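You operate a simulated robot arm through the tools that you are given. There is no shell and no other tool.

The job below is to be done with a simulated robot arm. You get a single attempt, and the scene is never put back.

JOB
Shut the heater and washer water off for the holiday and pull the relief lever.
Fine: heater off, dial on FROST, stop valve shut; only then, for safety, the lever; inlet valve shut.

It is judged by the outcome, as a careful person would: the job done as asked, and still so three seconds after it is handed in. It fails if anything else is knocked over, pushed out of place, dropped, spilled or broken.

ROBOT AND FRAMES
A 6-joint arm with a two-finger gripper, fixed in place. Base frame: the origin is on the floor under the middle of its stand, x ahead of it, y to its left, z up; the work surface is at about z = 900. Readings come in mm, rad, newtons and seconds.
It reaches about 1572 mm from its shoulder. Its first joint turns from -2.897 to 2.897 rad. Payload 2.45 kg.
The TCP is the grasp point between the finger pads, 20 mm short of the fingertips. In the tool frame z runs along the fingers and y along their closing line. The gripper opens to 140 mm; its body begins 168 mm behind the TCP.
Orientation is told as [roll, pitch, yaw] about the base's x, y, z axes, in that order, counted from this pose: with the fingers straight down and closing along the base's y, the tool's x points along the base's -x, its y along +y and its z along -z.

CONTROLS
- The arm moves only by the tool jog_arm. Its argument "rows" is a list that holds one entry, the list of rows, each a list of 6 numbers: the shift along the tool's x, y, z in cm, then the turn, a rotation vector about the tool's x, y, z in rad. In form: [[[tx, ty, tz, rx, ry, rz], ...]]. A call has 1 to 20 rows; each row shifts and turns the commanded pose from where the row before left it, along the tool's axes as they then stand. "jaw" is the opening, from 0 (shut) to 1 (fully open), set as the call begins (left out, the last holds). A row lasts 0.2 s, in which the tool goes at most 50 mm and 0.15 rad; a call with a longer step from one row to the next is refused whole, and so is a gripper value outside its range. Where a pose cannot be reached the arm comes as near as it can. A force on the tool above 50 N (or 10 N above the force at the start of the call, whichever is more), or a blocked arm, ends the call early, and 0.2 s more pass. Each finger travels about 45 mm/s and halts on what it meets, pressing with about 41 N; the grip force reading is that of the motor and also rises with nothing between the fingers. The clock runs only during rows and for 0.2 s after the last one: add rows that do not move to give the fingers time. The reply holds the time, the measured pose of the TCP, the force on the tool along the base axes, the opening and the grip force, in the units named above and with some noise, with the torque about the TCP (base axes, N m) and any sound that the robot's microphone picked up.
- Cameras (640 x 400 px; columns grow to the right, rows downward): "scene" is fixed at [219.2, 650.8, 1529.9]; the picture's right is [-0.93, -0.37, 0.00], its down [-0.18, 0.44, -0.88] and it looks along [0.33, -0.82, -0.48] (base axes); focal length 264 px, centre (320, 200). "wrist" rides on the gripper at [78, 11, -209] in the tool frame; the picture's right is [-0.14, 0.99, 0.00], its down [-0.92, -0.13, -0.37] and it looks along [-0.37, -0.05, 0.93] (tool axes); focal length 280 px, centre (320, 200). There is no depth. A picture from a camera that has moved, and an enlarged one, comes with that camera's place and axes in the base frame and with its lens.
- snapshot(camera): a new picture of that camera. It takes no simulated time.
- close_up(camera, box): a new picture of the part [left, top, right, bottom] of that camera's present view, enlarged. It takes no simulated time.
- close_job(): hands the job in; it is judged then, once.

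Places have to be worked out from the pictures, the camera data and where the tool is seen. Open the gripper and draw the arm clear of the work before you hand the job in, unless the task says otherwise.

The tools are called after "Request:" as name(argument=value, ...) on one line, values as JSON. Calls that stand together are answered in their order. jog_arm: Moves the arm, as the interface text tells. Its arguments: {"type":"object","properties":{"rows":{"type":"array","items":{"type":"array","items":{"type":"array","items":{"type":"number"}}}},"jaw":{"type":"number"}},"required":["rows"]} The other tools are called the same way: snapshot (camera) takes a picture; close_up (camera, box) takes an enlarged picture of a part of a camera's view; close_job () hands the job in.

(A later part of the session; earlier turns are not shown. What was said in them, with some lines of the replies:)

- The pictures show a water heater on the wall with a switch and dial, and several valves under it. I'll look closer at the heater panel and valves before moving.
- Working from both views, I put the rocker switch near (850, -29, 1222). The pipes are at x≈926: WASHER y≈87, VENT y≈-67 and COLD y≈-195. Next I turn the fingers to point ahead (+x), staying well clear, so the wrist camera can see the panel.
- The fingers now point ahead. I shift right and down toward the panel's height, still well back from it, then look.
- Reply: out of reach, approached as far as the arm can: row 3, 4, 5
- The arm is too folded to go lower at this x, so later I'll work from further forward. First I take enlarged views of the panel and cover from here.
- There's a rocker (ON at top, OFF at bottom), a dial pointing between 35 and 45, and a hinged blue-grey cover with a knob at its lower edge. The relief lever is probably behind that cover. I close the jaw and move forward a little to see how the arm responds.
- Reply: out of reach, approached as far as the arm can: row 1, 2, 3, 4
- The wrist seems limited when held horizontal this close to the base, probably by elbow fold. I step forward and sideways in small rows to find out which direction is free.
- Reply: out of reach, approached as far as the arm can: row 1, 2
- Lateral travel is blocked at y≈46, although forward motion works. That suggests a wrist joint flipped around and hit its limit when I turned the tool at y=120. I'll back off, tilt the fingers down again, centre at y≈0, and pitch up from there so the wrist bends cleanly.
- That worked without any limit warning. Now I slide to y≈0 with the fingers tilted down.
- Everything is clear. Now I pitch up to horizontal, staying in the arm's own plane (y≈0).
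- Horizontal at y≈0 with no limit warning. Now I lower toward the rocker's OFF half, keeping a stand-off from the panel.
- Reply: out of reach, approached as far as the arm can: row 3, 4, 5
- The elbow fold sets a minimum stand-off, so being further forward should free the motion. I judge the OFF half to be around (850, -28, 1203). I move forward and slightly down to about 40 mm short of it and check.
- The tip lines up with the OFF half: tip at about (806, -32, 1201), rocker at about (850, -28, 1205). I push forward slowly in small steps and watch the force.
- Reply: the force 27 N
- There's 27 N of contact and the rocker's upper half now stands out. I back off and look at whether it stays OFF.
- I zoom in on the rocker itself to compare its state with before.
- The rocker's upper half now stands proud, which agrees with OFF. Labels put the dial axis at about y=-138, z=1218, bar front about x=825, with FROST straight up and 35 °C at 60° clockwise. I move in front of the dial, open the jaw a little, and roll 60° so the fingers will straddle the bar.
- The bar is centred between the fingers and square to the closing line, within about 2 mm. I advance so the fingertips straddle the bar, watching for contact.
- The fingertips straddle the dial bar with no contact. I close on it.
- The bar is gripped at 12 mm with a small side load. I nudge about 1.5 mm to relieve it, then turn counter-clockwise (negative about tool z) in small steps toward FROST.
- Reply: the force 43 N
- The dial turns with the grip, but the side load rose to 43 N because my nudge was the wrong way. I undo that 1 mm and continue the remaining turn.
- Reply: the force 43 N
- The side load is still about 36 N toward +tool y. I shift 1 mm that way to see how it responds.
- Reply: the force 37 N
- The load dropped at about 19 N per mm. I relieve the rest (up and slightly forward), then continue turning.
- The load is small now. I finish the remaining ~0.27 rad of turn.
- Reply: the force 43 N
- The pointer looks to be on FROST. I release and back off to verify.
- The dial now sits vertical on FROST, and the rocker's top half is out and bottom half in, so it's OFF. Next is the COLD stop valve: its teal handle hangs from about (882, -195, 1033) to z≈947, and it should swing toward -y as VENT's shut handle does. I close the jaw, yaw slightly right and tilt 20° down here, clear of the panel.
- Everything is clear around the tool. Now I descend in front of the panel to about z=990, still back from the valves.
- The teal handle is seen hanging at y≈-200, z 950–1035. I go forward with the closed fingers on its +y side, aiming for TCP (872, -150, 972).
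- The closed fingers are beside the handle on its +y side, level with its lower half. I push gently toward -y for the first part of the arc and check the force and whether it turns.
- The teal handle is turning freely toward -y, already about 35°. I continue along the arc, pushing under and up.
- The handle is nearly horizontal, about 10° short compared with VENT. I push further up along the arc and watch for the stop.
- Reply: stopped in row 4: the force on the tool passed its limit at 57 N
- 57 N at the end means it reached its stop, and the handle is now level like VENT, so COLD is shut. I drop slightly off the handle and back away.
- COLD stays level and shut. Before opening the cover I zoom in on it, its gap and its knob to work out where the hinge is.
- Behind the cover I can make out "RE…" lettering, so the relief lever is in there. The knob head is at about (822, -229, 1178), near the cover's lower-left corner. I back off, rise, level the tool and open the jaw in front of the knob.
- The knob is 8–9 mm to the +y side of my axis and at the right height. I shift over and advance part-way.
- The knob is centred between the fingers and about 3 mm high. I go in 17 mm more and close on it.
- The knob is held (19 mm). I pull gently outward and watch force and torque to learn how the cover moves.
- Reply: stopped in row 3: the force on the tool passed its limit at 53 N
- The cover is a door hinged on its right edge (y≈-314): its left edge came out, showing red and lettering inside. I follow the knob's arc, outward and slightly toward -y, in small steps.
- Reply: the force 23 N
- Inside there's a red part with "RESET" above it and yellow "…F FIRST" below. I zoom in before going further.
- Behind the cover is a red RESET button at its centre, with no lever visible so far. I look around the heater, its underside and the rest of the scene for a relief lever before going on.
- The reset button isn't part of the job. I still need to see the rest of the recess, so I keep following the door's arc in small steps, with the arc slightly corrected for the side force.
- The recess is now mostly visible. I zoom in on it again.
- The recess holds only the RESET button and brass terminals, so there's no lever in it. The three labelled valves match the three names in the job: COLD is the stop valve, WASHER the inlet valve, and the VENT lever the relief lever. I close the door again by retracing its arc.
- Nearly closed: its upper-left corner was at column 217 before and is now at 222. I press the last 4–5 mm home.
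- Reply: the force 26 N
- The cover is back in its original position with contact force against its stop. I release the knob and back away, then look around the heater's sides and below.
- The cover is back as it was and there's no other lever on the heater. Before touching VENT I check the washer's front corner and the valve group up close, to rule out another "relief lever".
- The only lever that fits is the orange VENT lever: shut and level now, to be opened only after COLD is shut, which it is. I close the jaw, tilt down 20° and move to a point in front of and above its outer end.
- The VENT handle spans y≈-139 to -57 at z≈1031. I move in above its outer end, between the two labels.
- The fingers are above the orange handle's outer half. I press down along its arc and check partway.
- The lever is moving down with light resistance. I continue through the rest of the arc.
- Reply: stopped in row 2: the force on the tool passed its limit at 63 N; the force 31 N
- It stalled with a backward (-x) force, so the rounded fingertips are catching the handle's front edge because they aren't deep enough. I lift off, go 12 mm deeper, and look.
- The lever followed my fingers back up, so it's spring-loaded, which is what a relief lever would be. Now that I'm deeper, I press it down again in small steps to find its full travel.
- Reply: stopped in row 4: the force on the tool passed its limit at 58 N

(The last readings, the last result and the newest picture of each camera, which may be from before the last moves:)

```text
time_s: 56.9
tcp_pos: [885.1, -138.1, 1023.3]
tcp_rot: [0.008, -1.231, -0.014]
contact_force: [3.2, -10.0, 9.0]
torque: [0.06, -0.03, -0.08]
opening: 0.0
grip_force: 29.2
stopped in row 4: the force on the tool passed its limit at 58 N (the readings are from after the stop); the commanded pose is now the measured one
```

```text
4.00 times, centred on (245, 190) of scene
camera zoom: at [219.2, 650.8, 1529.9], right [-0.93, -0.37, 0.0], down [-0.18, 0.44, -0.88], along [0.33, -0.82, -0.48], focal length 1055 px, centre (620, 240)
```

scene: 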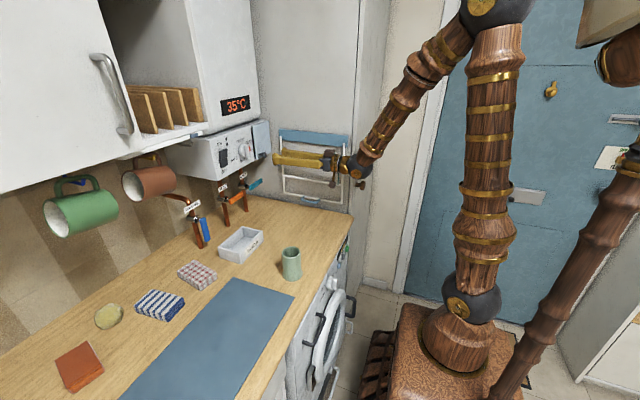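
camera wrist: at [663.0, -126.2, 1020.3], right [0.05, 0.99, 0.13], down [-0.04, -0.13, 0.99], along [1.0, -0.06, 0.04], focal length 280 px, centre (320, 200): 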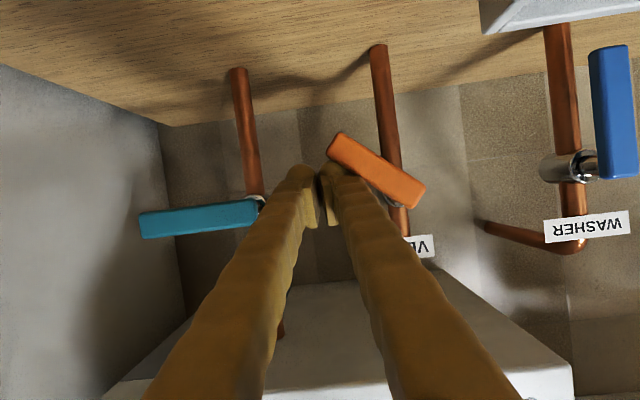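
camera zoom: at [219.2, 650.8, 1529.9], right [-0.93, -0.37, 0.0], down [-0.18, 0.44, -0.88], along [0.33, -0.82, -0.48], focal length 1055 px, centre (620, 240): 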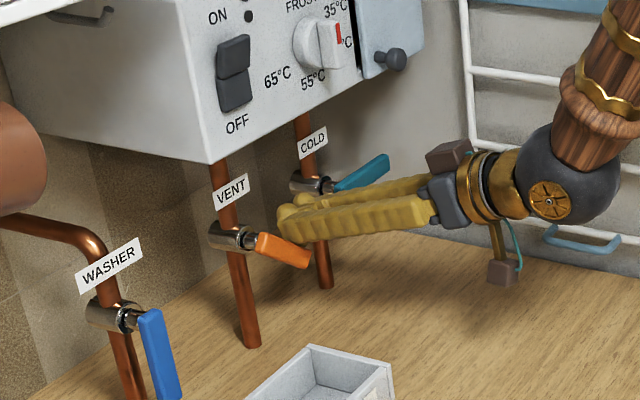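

It stopped again at the same ~33° lever angle with 58 N normal to the handle, so that's the end of its travel: the relief lever is fully pulled. I hold it against its stop for a moment with slight pressure.

Request:
jog_arm(rows=[[[0.1, 0.05, 0.03, 0, 0, 0], [0, 0, 0, 0, 0, 0], [0, 0, 0, 0, 0, 0], [0, 0, 0, 0, 0, 0], [0, 0, 0, 0, 0, 0], [0, 0, 0, 0, 0, 0], [0, 0, 0, 0, 0, 0], [0, 0, 0, 0, 0, 0], [0, 0, 0, 0, 0, 0], [0, 0, 0, 0, 0, 0]]])

Request:
close_up(camera="wrist", box=[230, 90, 470, 260])

```text
time_s: 59.1
tcp_pos: [885.1, -137.8, 1023.7]
tcp_rot: [0.009, -1.234, -0.014]
contact_force: [13.3, -28.0, 38.7]
torque: [0.51, -0.33, -0.44]
opening: 0.2
grip_force: 30.0
```

```text
2.35 times, centred on (350, 175) of wrist
camera zoom: at [662.2, -126.2, 1019.1], right [0.05, 0.99, 0.13], down [-0.04, -0.13, 0.99], along [1.0, -0.06, 0.04], focal length 660 px, centre (249, 259)
```

zoom: 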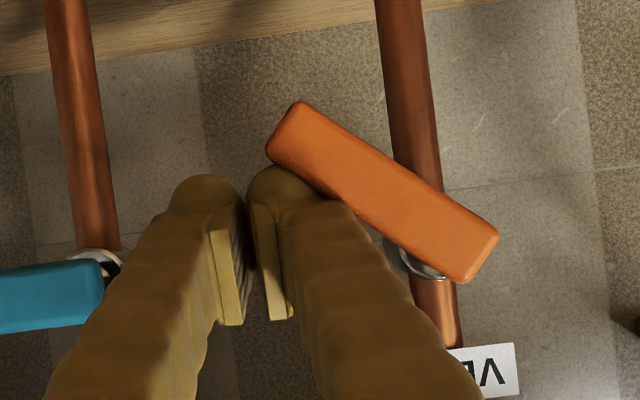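

Held against the stop for 2 s with 38–48 N of reaction. Now I lift off upward and back away, and see where the lever settles.

Request:
jog_arm(rows=[[[-0.75, -0.1, -0.27, 0, 0, 0], [-0.94, 0, -0.34, 0, 0, 0], [-0.94, 0.3, -0.34, 0, 0, 0], [-0.94, 0.4, -0.34, 0, 0, 0], [0.9, 0, -2.5, 0, 0, 0], [0.9, 0, -2.5, 0, 0, 0], [0.9, 0, -2.5, 0, 0, 0], [0, 0, 0, 0, 0, 0]]])

Request:
snapshot(camera="wrist")

Request:
close_up(camera="scene", box=[180, 140, 310, 240])

```text
time_s: 60.9
tcp_pos: [803.8, -131.1, 1058.2]
tcp_rot: [0.005, -1.231, -0.011]
contact_force: [-0.3, -0.5, -0.2]
torque: [0.02, 0.02, 0.03]
opening: 0.0
grip_force: 29.6
```

```text
taken
camera wrist: at [581.8, -118.3, 1055.3], right [0.05, 0.99, 0.13], down [-0.04, -0.13, 0.99], along [1.0, -0.06, 0.03], focal length 280 px, centre (320, 200)
```

wrist: 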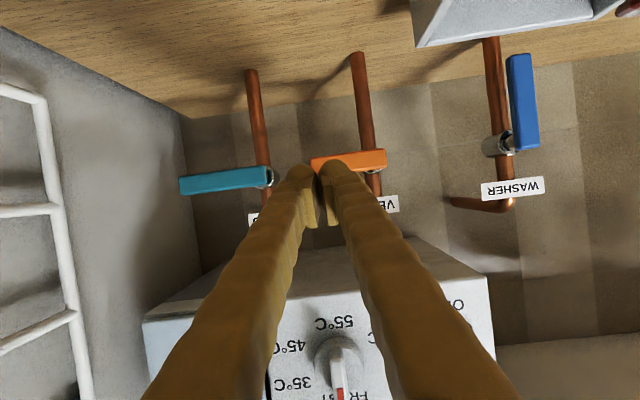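

```text
4.00 times, centred on (245, 190) of scene
camera zoom: at [219.2, 650.8, 1529.9], right [-0.93, -0.37, 0.0], down [-0.18, 0.44, -0.88], along [0.33, -0.82, -0.48], focal length 1055 px, centre (620, 240)
```

zoom: 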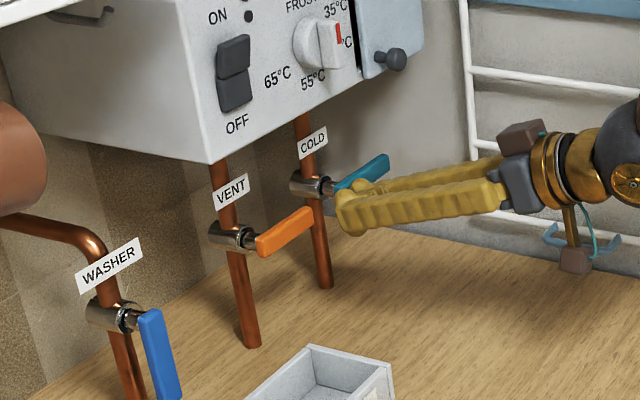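

The lever has sprung back level, so the relief pull is done: a spring-return lever, worked through its full stroke. Last is the WASHER inlet valve, whose handle hangs at about (885, 86) from z≈1035 to 947. I cross over to y≈+131 at this height, clear of tray, pipes and panel.

Request:
jog_arm(rows=[[[0.15, 4.37, 0, 0, 0, 0], [0.15, 4.37, 0, 0, 0, 0], [0.15, 4.37, 0, 0, 0, 0], [0.15, 4.37, 0, 0, 0, 0], [0.15, 4.37, 0, 0, 0, 0], [0.15, 4.37, 0, 0, 0, 0], [0, 0, 0, 0, 0, 0]]])

Request:
snapshot(camera="wrist")

Request:
snapshot(camera="scene")

```text
time_s: 62.5
tcp_pos: [802.4, 129.6, 1051.6]
tcp_rot: [0.007, -1.229, -0.011]
contact_force: [0.5, 0.4, -0.5]
torque: [-0.02, 0.03, -0.01]
opening: 0.0
grip_force: 29.5
```

```text
taken
camera wrist: at [579.9, 141.4, 1047.4], right [0.05, 0.99, 0.13], down [-0.04, -0.13, 0.99], along [1.0, -0.06, 0.03], focal length 280 px, centre (320, 200)
```

wrist: 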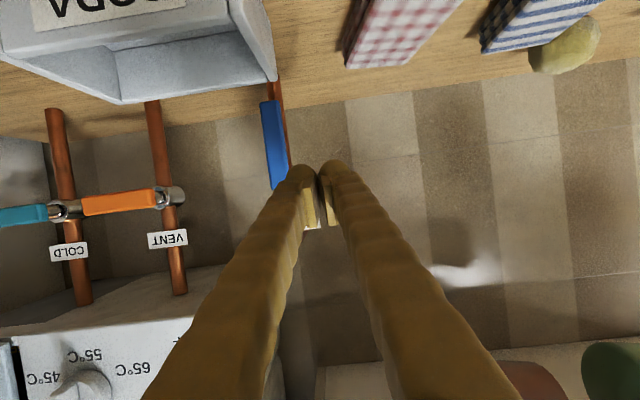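

```text
taken
```

scene: 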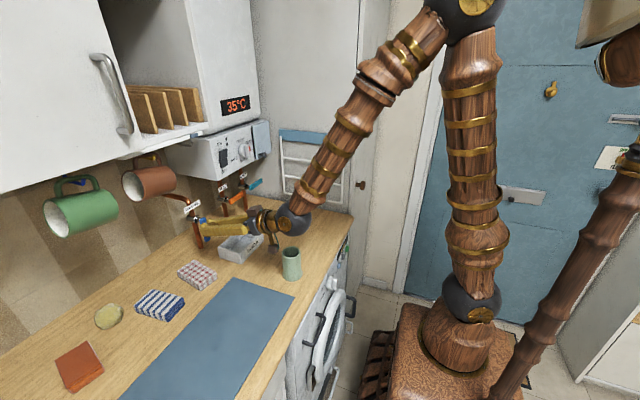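

The fingers are on the +y side of the blue handle (bottom at about y=78–87, z=947), just beyond the tray's corner and well above it. I lower a little, then move forward alongside the handle.

Request:
jog_arm(rows=[[[2.115, 0, 0.77, 0, 0, 0], [2.115, 0, 0.77, 0, 0, 0], [-0.29, 0, 2.66, 0, 0, 0], [-0.29, 0, 2.66, 0, 0, 0], [-0.29, 0, 2.66, 0, 0, 0], [0, 0, 0, 0, 0, 0]]])

Request:
snapshot(camera="wrist")

Request:
close_up(camera="scene", box=[160, 160, 320, 290])

```text
time_s: 63.9
tcp_pos: [882.7, 133.3, 987.8]
tcp_rot: [0.008, -1.231, -0.008]
contact_force: [-0.4, -0.5, 0.5]
torque: [0.01, -0.03, -0.02]
opening: 0.2
grip_force: 29.2
```

```text
taken
camera wrist: at [660.5, 143.7, 984.4], right [0.05, 0.99, 0.13], down [-0.04, -0.13, 0.99], along [1.0, -0.06, 0.03], focal length 280 px, centre (320, 200)
```

wrist: 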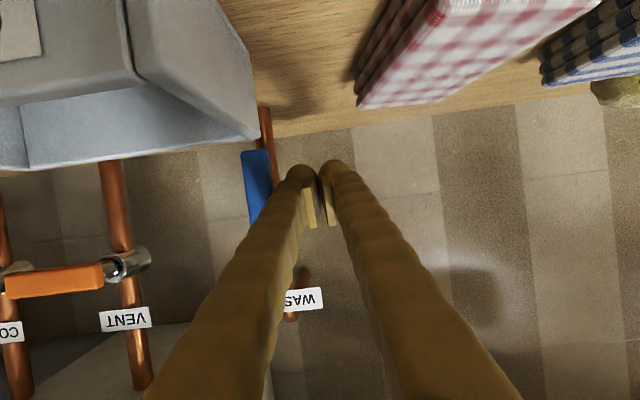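

```text
3.08 times, centred on (240, 225) of scene
camera zoom: at [219.2, 650.8, 1529.9], right [-0.93, -0.37, 0.0], down [-0.18, 0.44, -0.88], along [0.33, -0.82, -0.48], focal length 812 px, centre (566, 123)
```

zoom: 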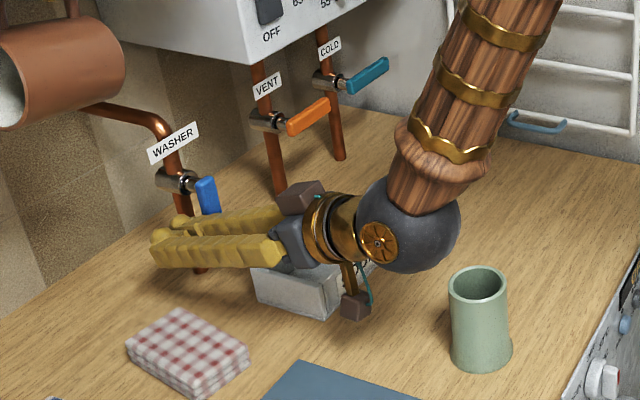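

The fingers are beside the blue handle and clear of the tray and mug. I push toward -y for the first part of the arc.

Request:
jog_arm(rows=[[[0.1, -0.75, 0.035, 0, 0, 0], [0.1, -0.75, 0.035, 0, 0, 0], [0.28, -0.65, 0.1, 0, 0, 0], [0.28, -0.65, 0.1, 0, 0, 0], [0.235, -0.65, 0.085, 0, 0, 0], [0.235, -0.65, 0.085, 0, 0, 0], [0, 0, 0, 0, 0, 0]]])

Request:
snapshot(camera="wrist")

Request:
close_up(camera="scene", box=[160, 160, 320, 290])

```text
time_s: 65.5
tcp_pos: [882.3, 90.7, 975.3]
tcp_rot: [0.008, -1.228, -0.011]
contact_force: [-0.7, -0.7, 0.5]
torque: [0.04, -0.01, 0.0]
opening: 0.2
grip_force: 29.5
```

```text
taken
camera wrist: at [659.0, 101.9, 971.4], right [0.05, 0.99, 0.13], down [-0.04, -0.13, 0.99], along [1.0, -0.06, 0.03], focal length 280 px, centre (320, 200)
```

wrist: 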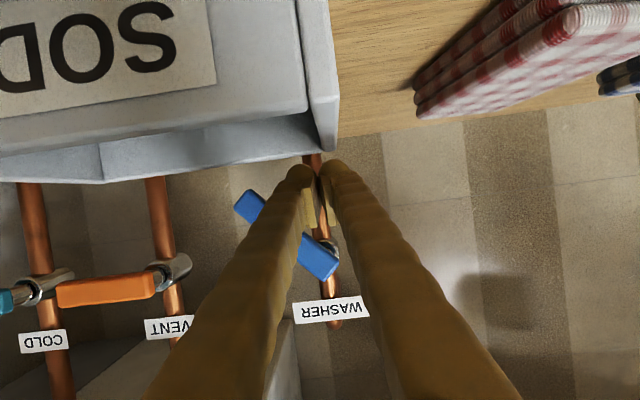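

```text
3.08 times, centred on (240, 225) of scene
camera zoom: at [219.2, 650.8, 1529.9], right [-0.93, -0.37, 0.0], down [-0.18, 0.44, -0.88], along [0.33, -0.82, -0.48], focal length 812 px, centre (566, 123)
```

zoom: 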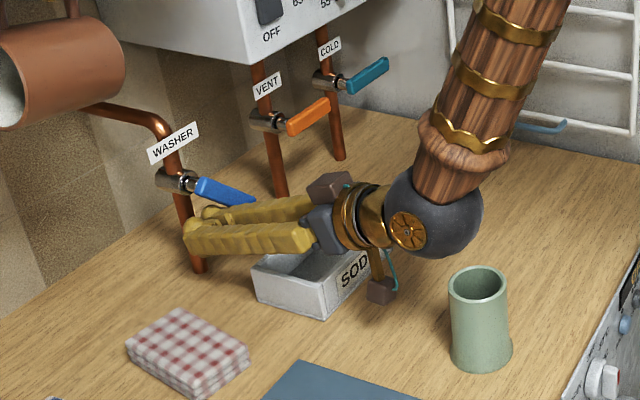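

The blue handle has turned about 45° freely. I continue under and up along the arc.

Request:
jog_arm(rows=[[[-0.05, -0.85, -0.02, 0, 0, 0], [-0.05, -0.85, -0.02, 0, 0, 0], [-0.28, -0.8, -0.1, 0, 0, 0], [-0.28, -0.8, -0.1, 0, 0, 0], [-0.47, -0.55, -0.17, 0, 0, 0], [-0.47, -0.55, -0.17, 0, 0, 0], [-0.47, -0.35, -0.17, 0, 0, 0], [-0.47, -0.35, -0.17, 0, 0, 0], [0, 0, 0, 0, 0, 0]]])

Request:
close_up(camera="scene", box=[160, 160, 320, 290])

Request:
snapshot(camera="wrist")

```text
time_s: 67.5
tcp_pos: [881.3, 41.3, 1000.9]
tcp_rot: [0.007, -1.229, -0.011]
contact_force: [-6.9, 9.5, -17.7]
torque: [-0.25, -0.16, -0.09]
opening: 6.0
grip_force: 29.1
```

```text
3.08 times, centred on (240, 225) of scene
camera zoom: at [219.2, 650.8, 1529.9], right [-0.93, -0.37, 0.0], down [-0.18, 0.44, -0.88], along [0.33, -0.82, -0.48], focal length 812 px, centre (566, 123)
```

zoom: 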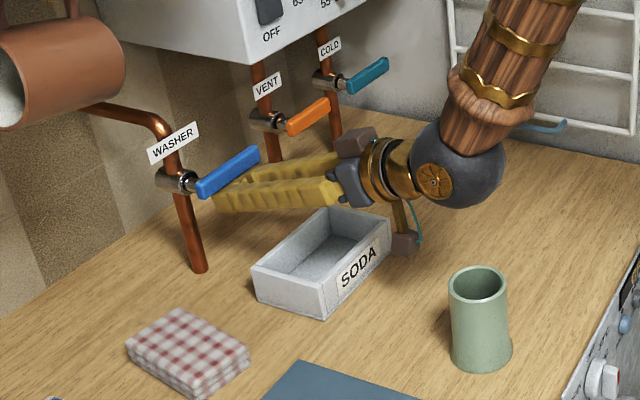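

```text
taken
camera wrist: at [658.2, 51.4, 997.9], right [0.05, 0.99, 0.13], down [-0.04, -0.13, 0.99], along [1.0, -0.05, 0.03], focal length 280 px, centre (320, 200)
```

wrist: 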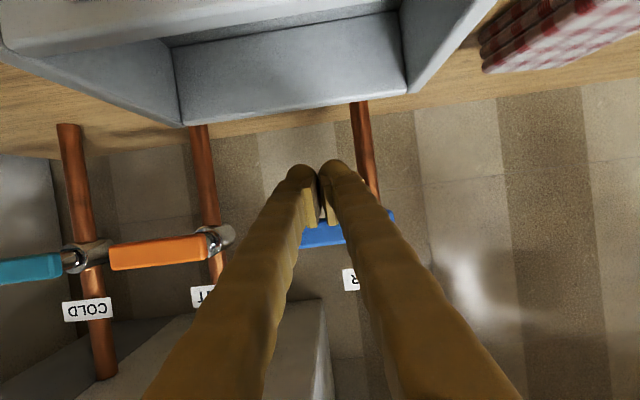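

The handle looks level, with force building at the stop. I press a bit more to make sure it's fully home.

Request:
jog_arm(rows=[[[-0.15, 0, -0.055, 0, 0, 0], [-0.15, 0, -0.055, 0, 0, 0], [-0.1, 0, -0.03, 0, 0, 0]]])

```text
time_s: 68.2
tcp_pos: [879.1, 40.3, 1001.2]
tcp_rot: [0.007, -1.224, -0.01]
contact_force: [-4.8, 0.3, -7.5]
torque: [-0.05, -0.12, -0.03]
opening: 5.9
grip_force: 29.2
stopped in row 3: the force on the tool passed its limit at 52 N (the readings are from after the stop); the commanded pose is now the measured one
```

It's against its stop at 52 N, so WASHER is shut. The mug stands at about (546, 80) with its rim near z=990, so I drop slightly, retract along the finger axis while shifting toward -y away from it, then rise.

Request:
jog_arm(rows=[[[0.75, 0, 0.27, 0, 0, 0], [0, -0.8, -1.5, 0, 0, 0], [0, -1.1, -2, 0, 0, 0], [0, -1.1, -2, 0, 0, 0], [-2.82, 0, -1.03, 0, 0, 0], [-2.82, 0, -1.03, 0, 0, 0], [0, 0, 0, 0, 0, 0]]])

Request:
close_up(camera="scene", box=[160, 140, 320, 290])

Request:
snapshot(camera="wrist")

```text
time_s: 69.8
tcp_pos: [828.5, 11.6, 1073.2]
tcp_rot: [0.007, -1.225, -0.013]
contact_force: [-0.4, 0.2, -0.2]
torque: [-0.03, -0.01, -0.02]
opening: 0.1
grip_force: 29.2
```

```text
2.67 times, centred on (240, 215) of scene
camera zoom: at [219.2, 650.8, 1529.9], right [-0.93, -0.37, 0.0], down [-0.18, 0.44, -0.88], along [0.33, -0.82, -0.48], focal length 703 px, centre (533, 160)
```

zoom: 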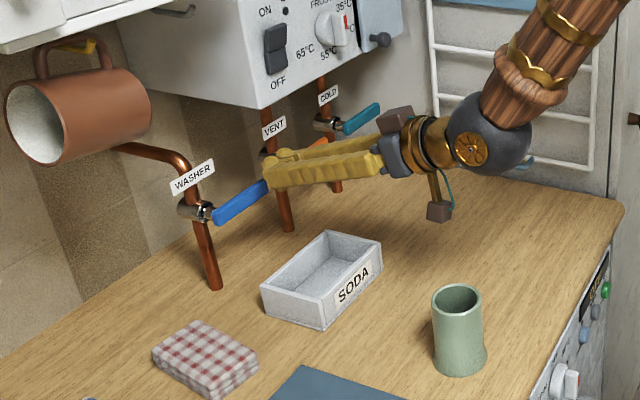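

```text
taken
camera wrist: at [605.1, 22.3, 1071.1], right [0.05, 0.99, 0.13], down [-0.04, -0.13, 0.99], along [1.0, -0.06, 0.03], focal length 280 px, centre (320, 200)
```

wrist: 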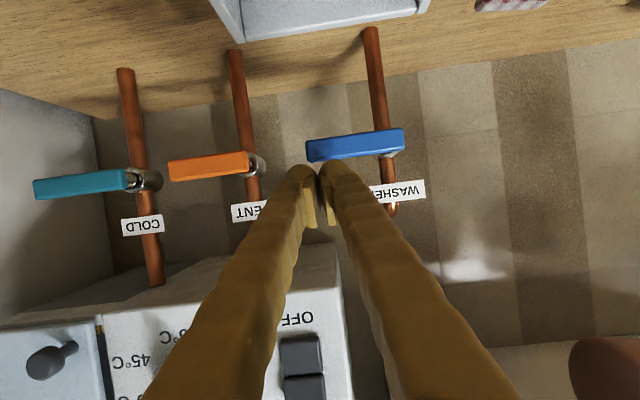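

All three handles are level: COLD and WASHER shut, VENT back at rest. I draw back and up clear of everything and open the gripper for a final check.

Request:
jog_arm(rows=[[[-2.39, -0.15, -3.18, 0, 0, 0], [-2.39, -0.15, -3.18, 0, 0, 0], [-2.39, -0.15, -3.18, 0, 0, 0], [-2.39, -0.15, -3.18, 0, 0, 0], [-2.39, -0.15, -3.18, 0, 0, 0], [-2.39, -0.15, -3.18, 0, 0, 0], [0, 0, 0, 0, 0, 0], [0, 0, 0, 0, 0, 0], [0, 0, 0, 0, 0, 0]]], jaw=0.6)

Request:
snapshot(camera="scene")

Request:
close_up(camera="scene", box=[180, 90, 300, 240])

Request:
snapshot(camera="wrist")

```text
time_s: 71.8
tcp_pos: [698.2, -1.3, 1273.4]
tcp_rot: [0.007, -1.225, -0.012]
contact_force: [-0.2, 0.5, 0.2]
torque: [0.02, 0.01, -0.02]
opening: 84.2
grip_force: 0.1
```

```text
taken
```

scene: 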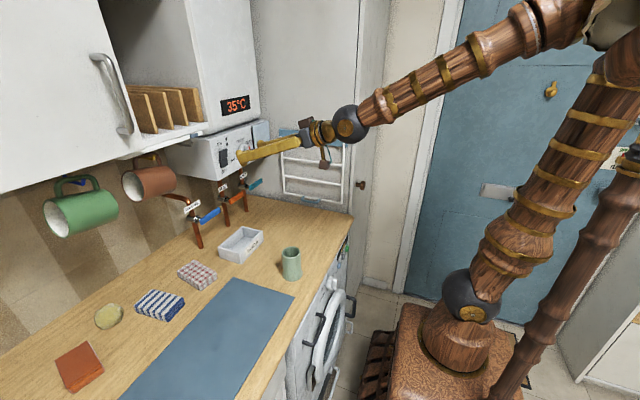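

```text
2.67 times, centred on (240, 165) of scene
camera zoom: at [219.2, 650.8, 1529.9], right [-0.93, -0.37, 0.0], down [-0.18, 0.44, -0.88], along [0.33, -0.82, -0.48], focal length 703 px, centre (533, 293)
```

zoom: 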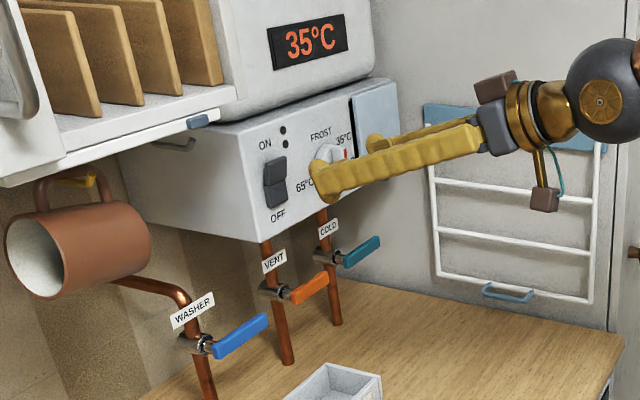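

```text
taken
camera wrist: at [474.8, 10.4, 1271.3], right [0.05, 0.99, 0.13], down [-0.04, -0.13, 0.99], along [1.0, -0.06, 0.03], focal length 280 px, centre (320, 200)
```

wrist: 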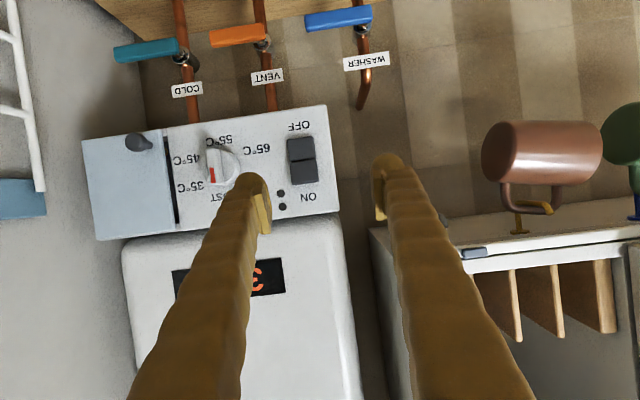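

I zoom in to confirm dial, rocker and cover are all as I left them.

Request:
close_up(camera="wrist", box=[80, 90, 340, 240])

Request:
close_up(camera="wrist", box=[100, 0, 400, 110])

```text
2.46 times, centred on (210, 165) of wrist
camera zoom: at [474.8, 10.4, 1271.3], right [0.05, 0.99, 0.13], down [-0.04, -0.13, 0.99], along [1.0, -0.06, 0.03], focal length 690 px, centre (591, 286)
```

zoom: 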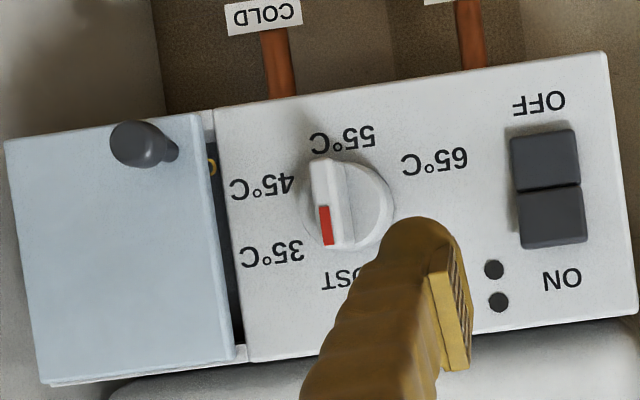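

```text
2.13 times, centred on (250, 55) of wrist
camera zoom: at [474.8, 10.4, 1271.3], right [0.05, 0.99, 0.13], down [-0.04, -0.13, 0.99], along [1.0, -0.06, 0.03], focal length 598 px, centre (469, 509)
```

zoom: 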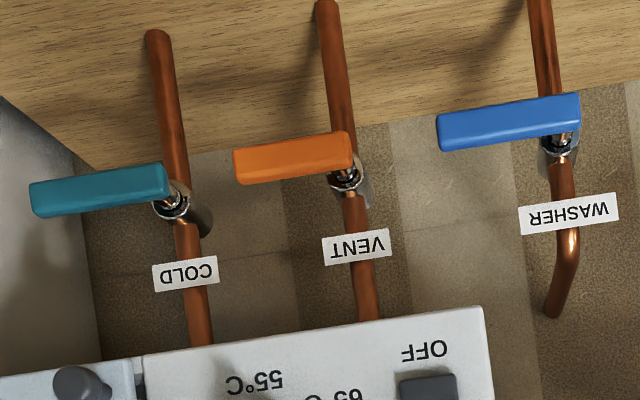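

The dial is vertical on FROST, the rocker is OFF, the cover is closed, and COLD and WASHER are crosswise to their pipes. I pull the arm back a bit more, then hand in.

Request:
jog_arm(rows=[[[-0.5, 0, -3, 0, 0, 0], [-0.5, 0, -3, 0, 0, 0], [-0.5, 0, -3, 0, 0, 0], [0, 0, 0, 0, 0, 0]]], jaw=1)

Request:
close_up(camera="scene", box=[180, 90, 300, 240])

```text
time_s: 72.8
tcp_pos: [617.3, 0.3, 1316.5]
tcp_rot: [0.008, -1.226, -0.01]
contact_force: [0.1, 0.4, 0.0]
torque: [0.0, -0.01, 0.0]
opening: 139.9
grip_force: 0.1
```

```text
2.67 times, centred on (240, 165) of scene
camera zoom: at [219.2, 650.8, 1529.9], right [-0.93, -0.37, 0.0], down [-0.18, 0.44, -0.88], along [0.33, -0.82, -0.48], focal length 703 px, centre (533, 293)
```

zoom: 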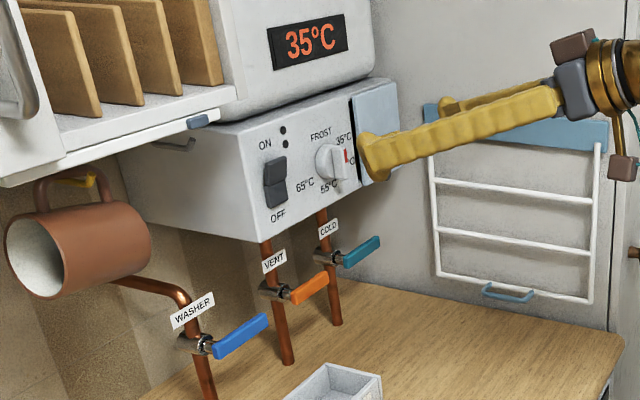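

Every item is as asked, nothing else has moved, and the arm is clear with the gripper open. I hand the job in.

Request:
close_job()

```text
The job is handed in.
```

I shut the heater and the washer water off, and pulled the relief lever once the stop valve was closed. The job is handed in; no verdict has come back yet.

1. **Heater:** the rocker switch is on OFF. The display still reads 35 °C.
2. **Dial:** turned from 35 °C to FROST.
3. **Stop valve (COLD):** turned to its end stop; the handle is now crosswise to the pipe.
4. **Relief lever:** nothing is labelled "relief", so I took this to be the orange VENT lever. It is spring-loaded; I pushed it to the end of its travel, held it there about two seconds, and it sprang back by itself.
5. **Washer inlet valve (WASHER):** turned to its end stop, crosswise to the pipe.

While looking for the relief lever I opened the blue-grey cover on the heater. It hides only a RESET button and some terminals, which I did not touch, and I closed it again. Nothing else was moved or knocked over, and the arm is back clear with the gripper open.
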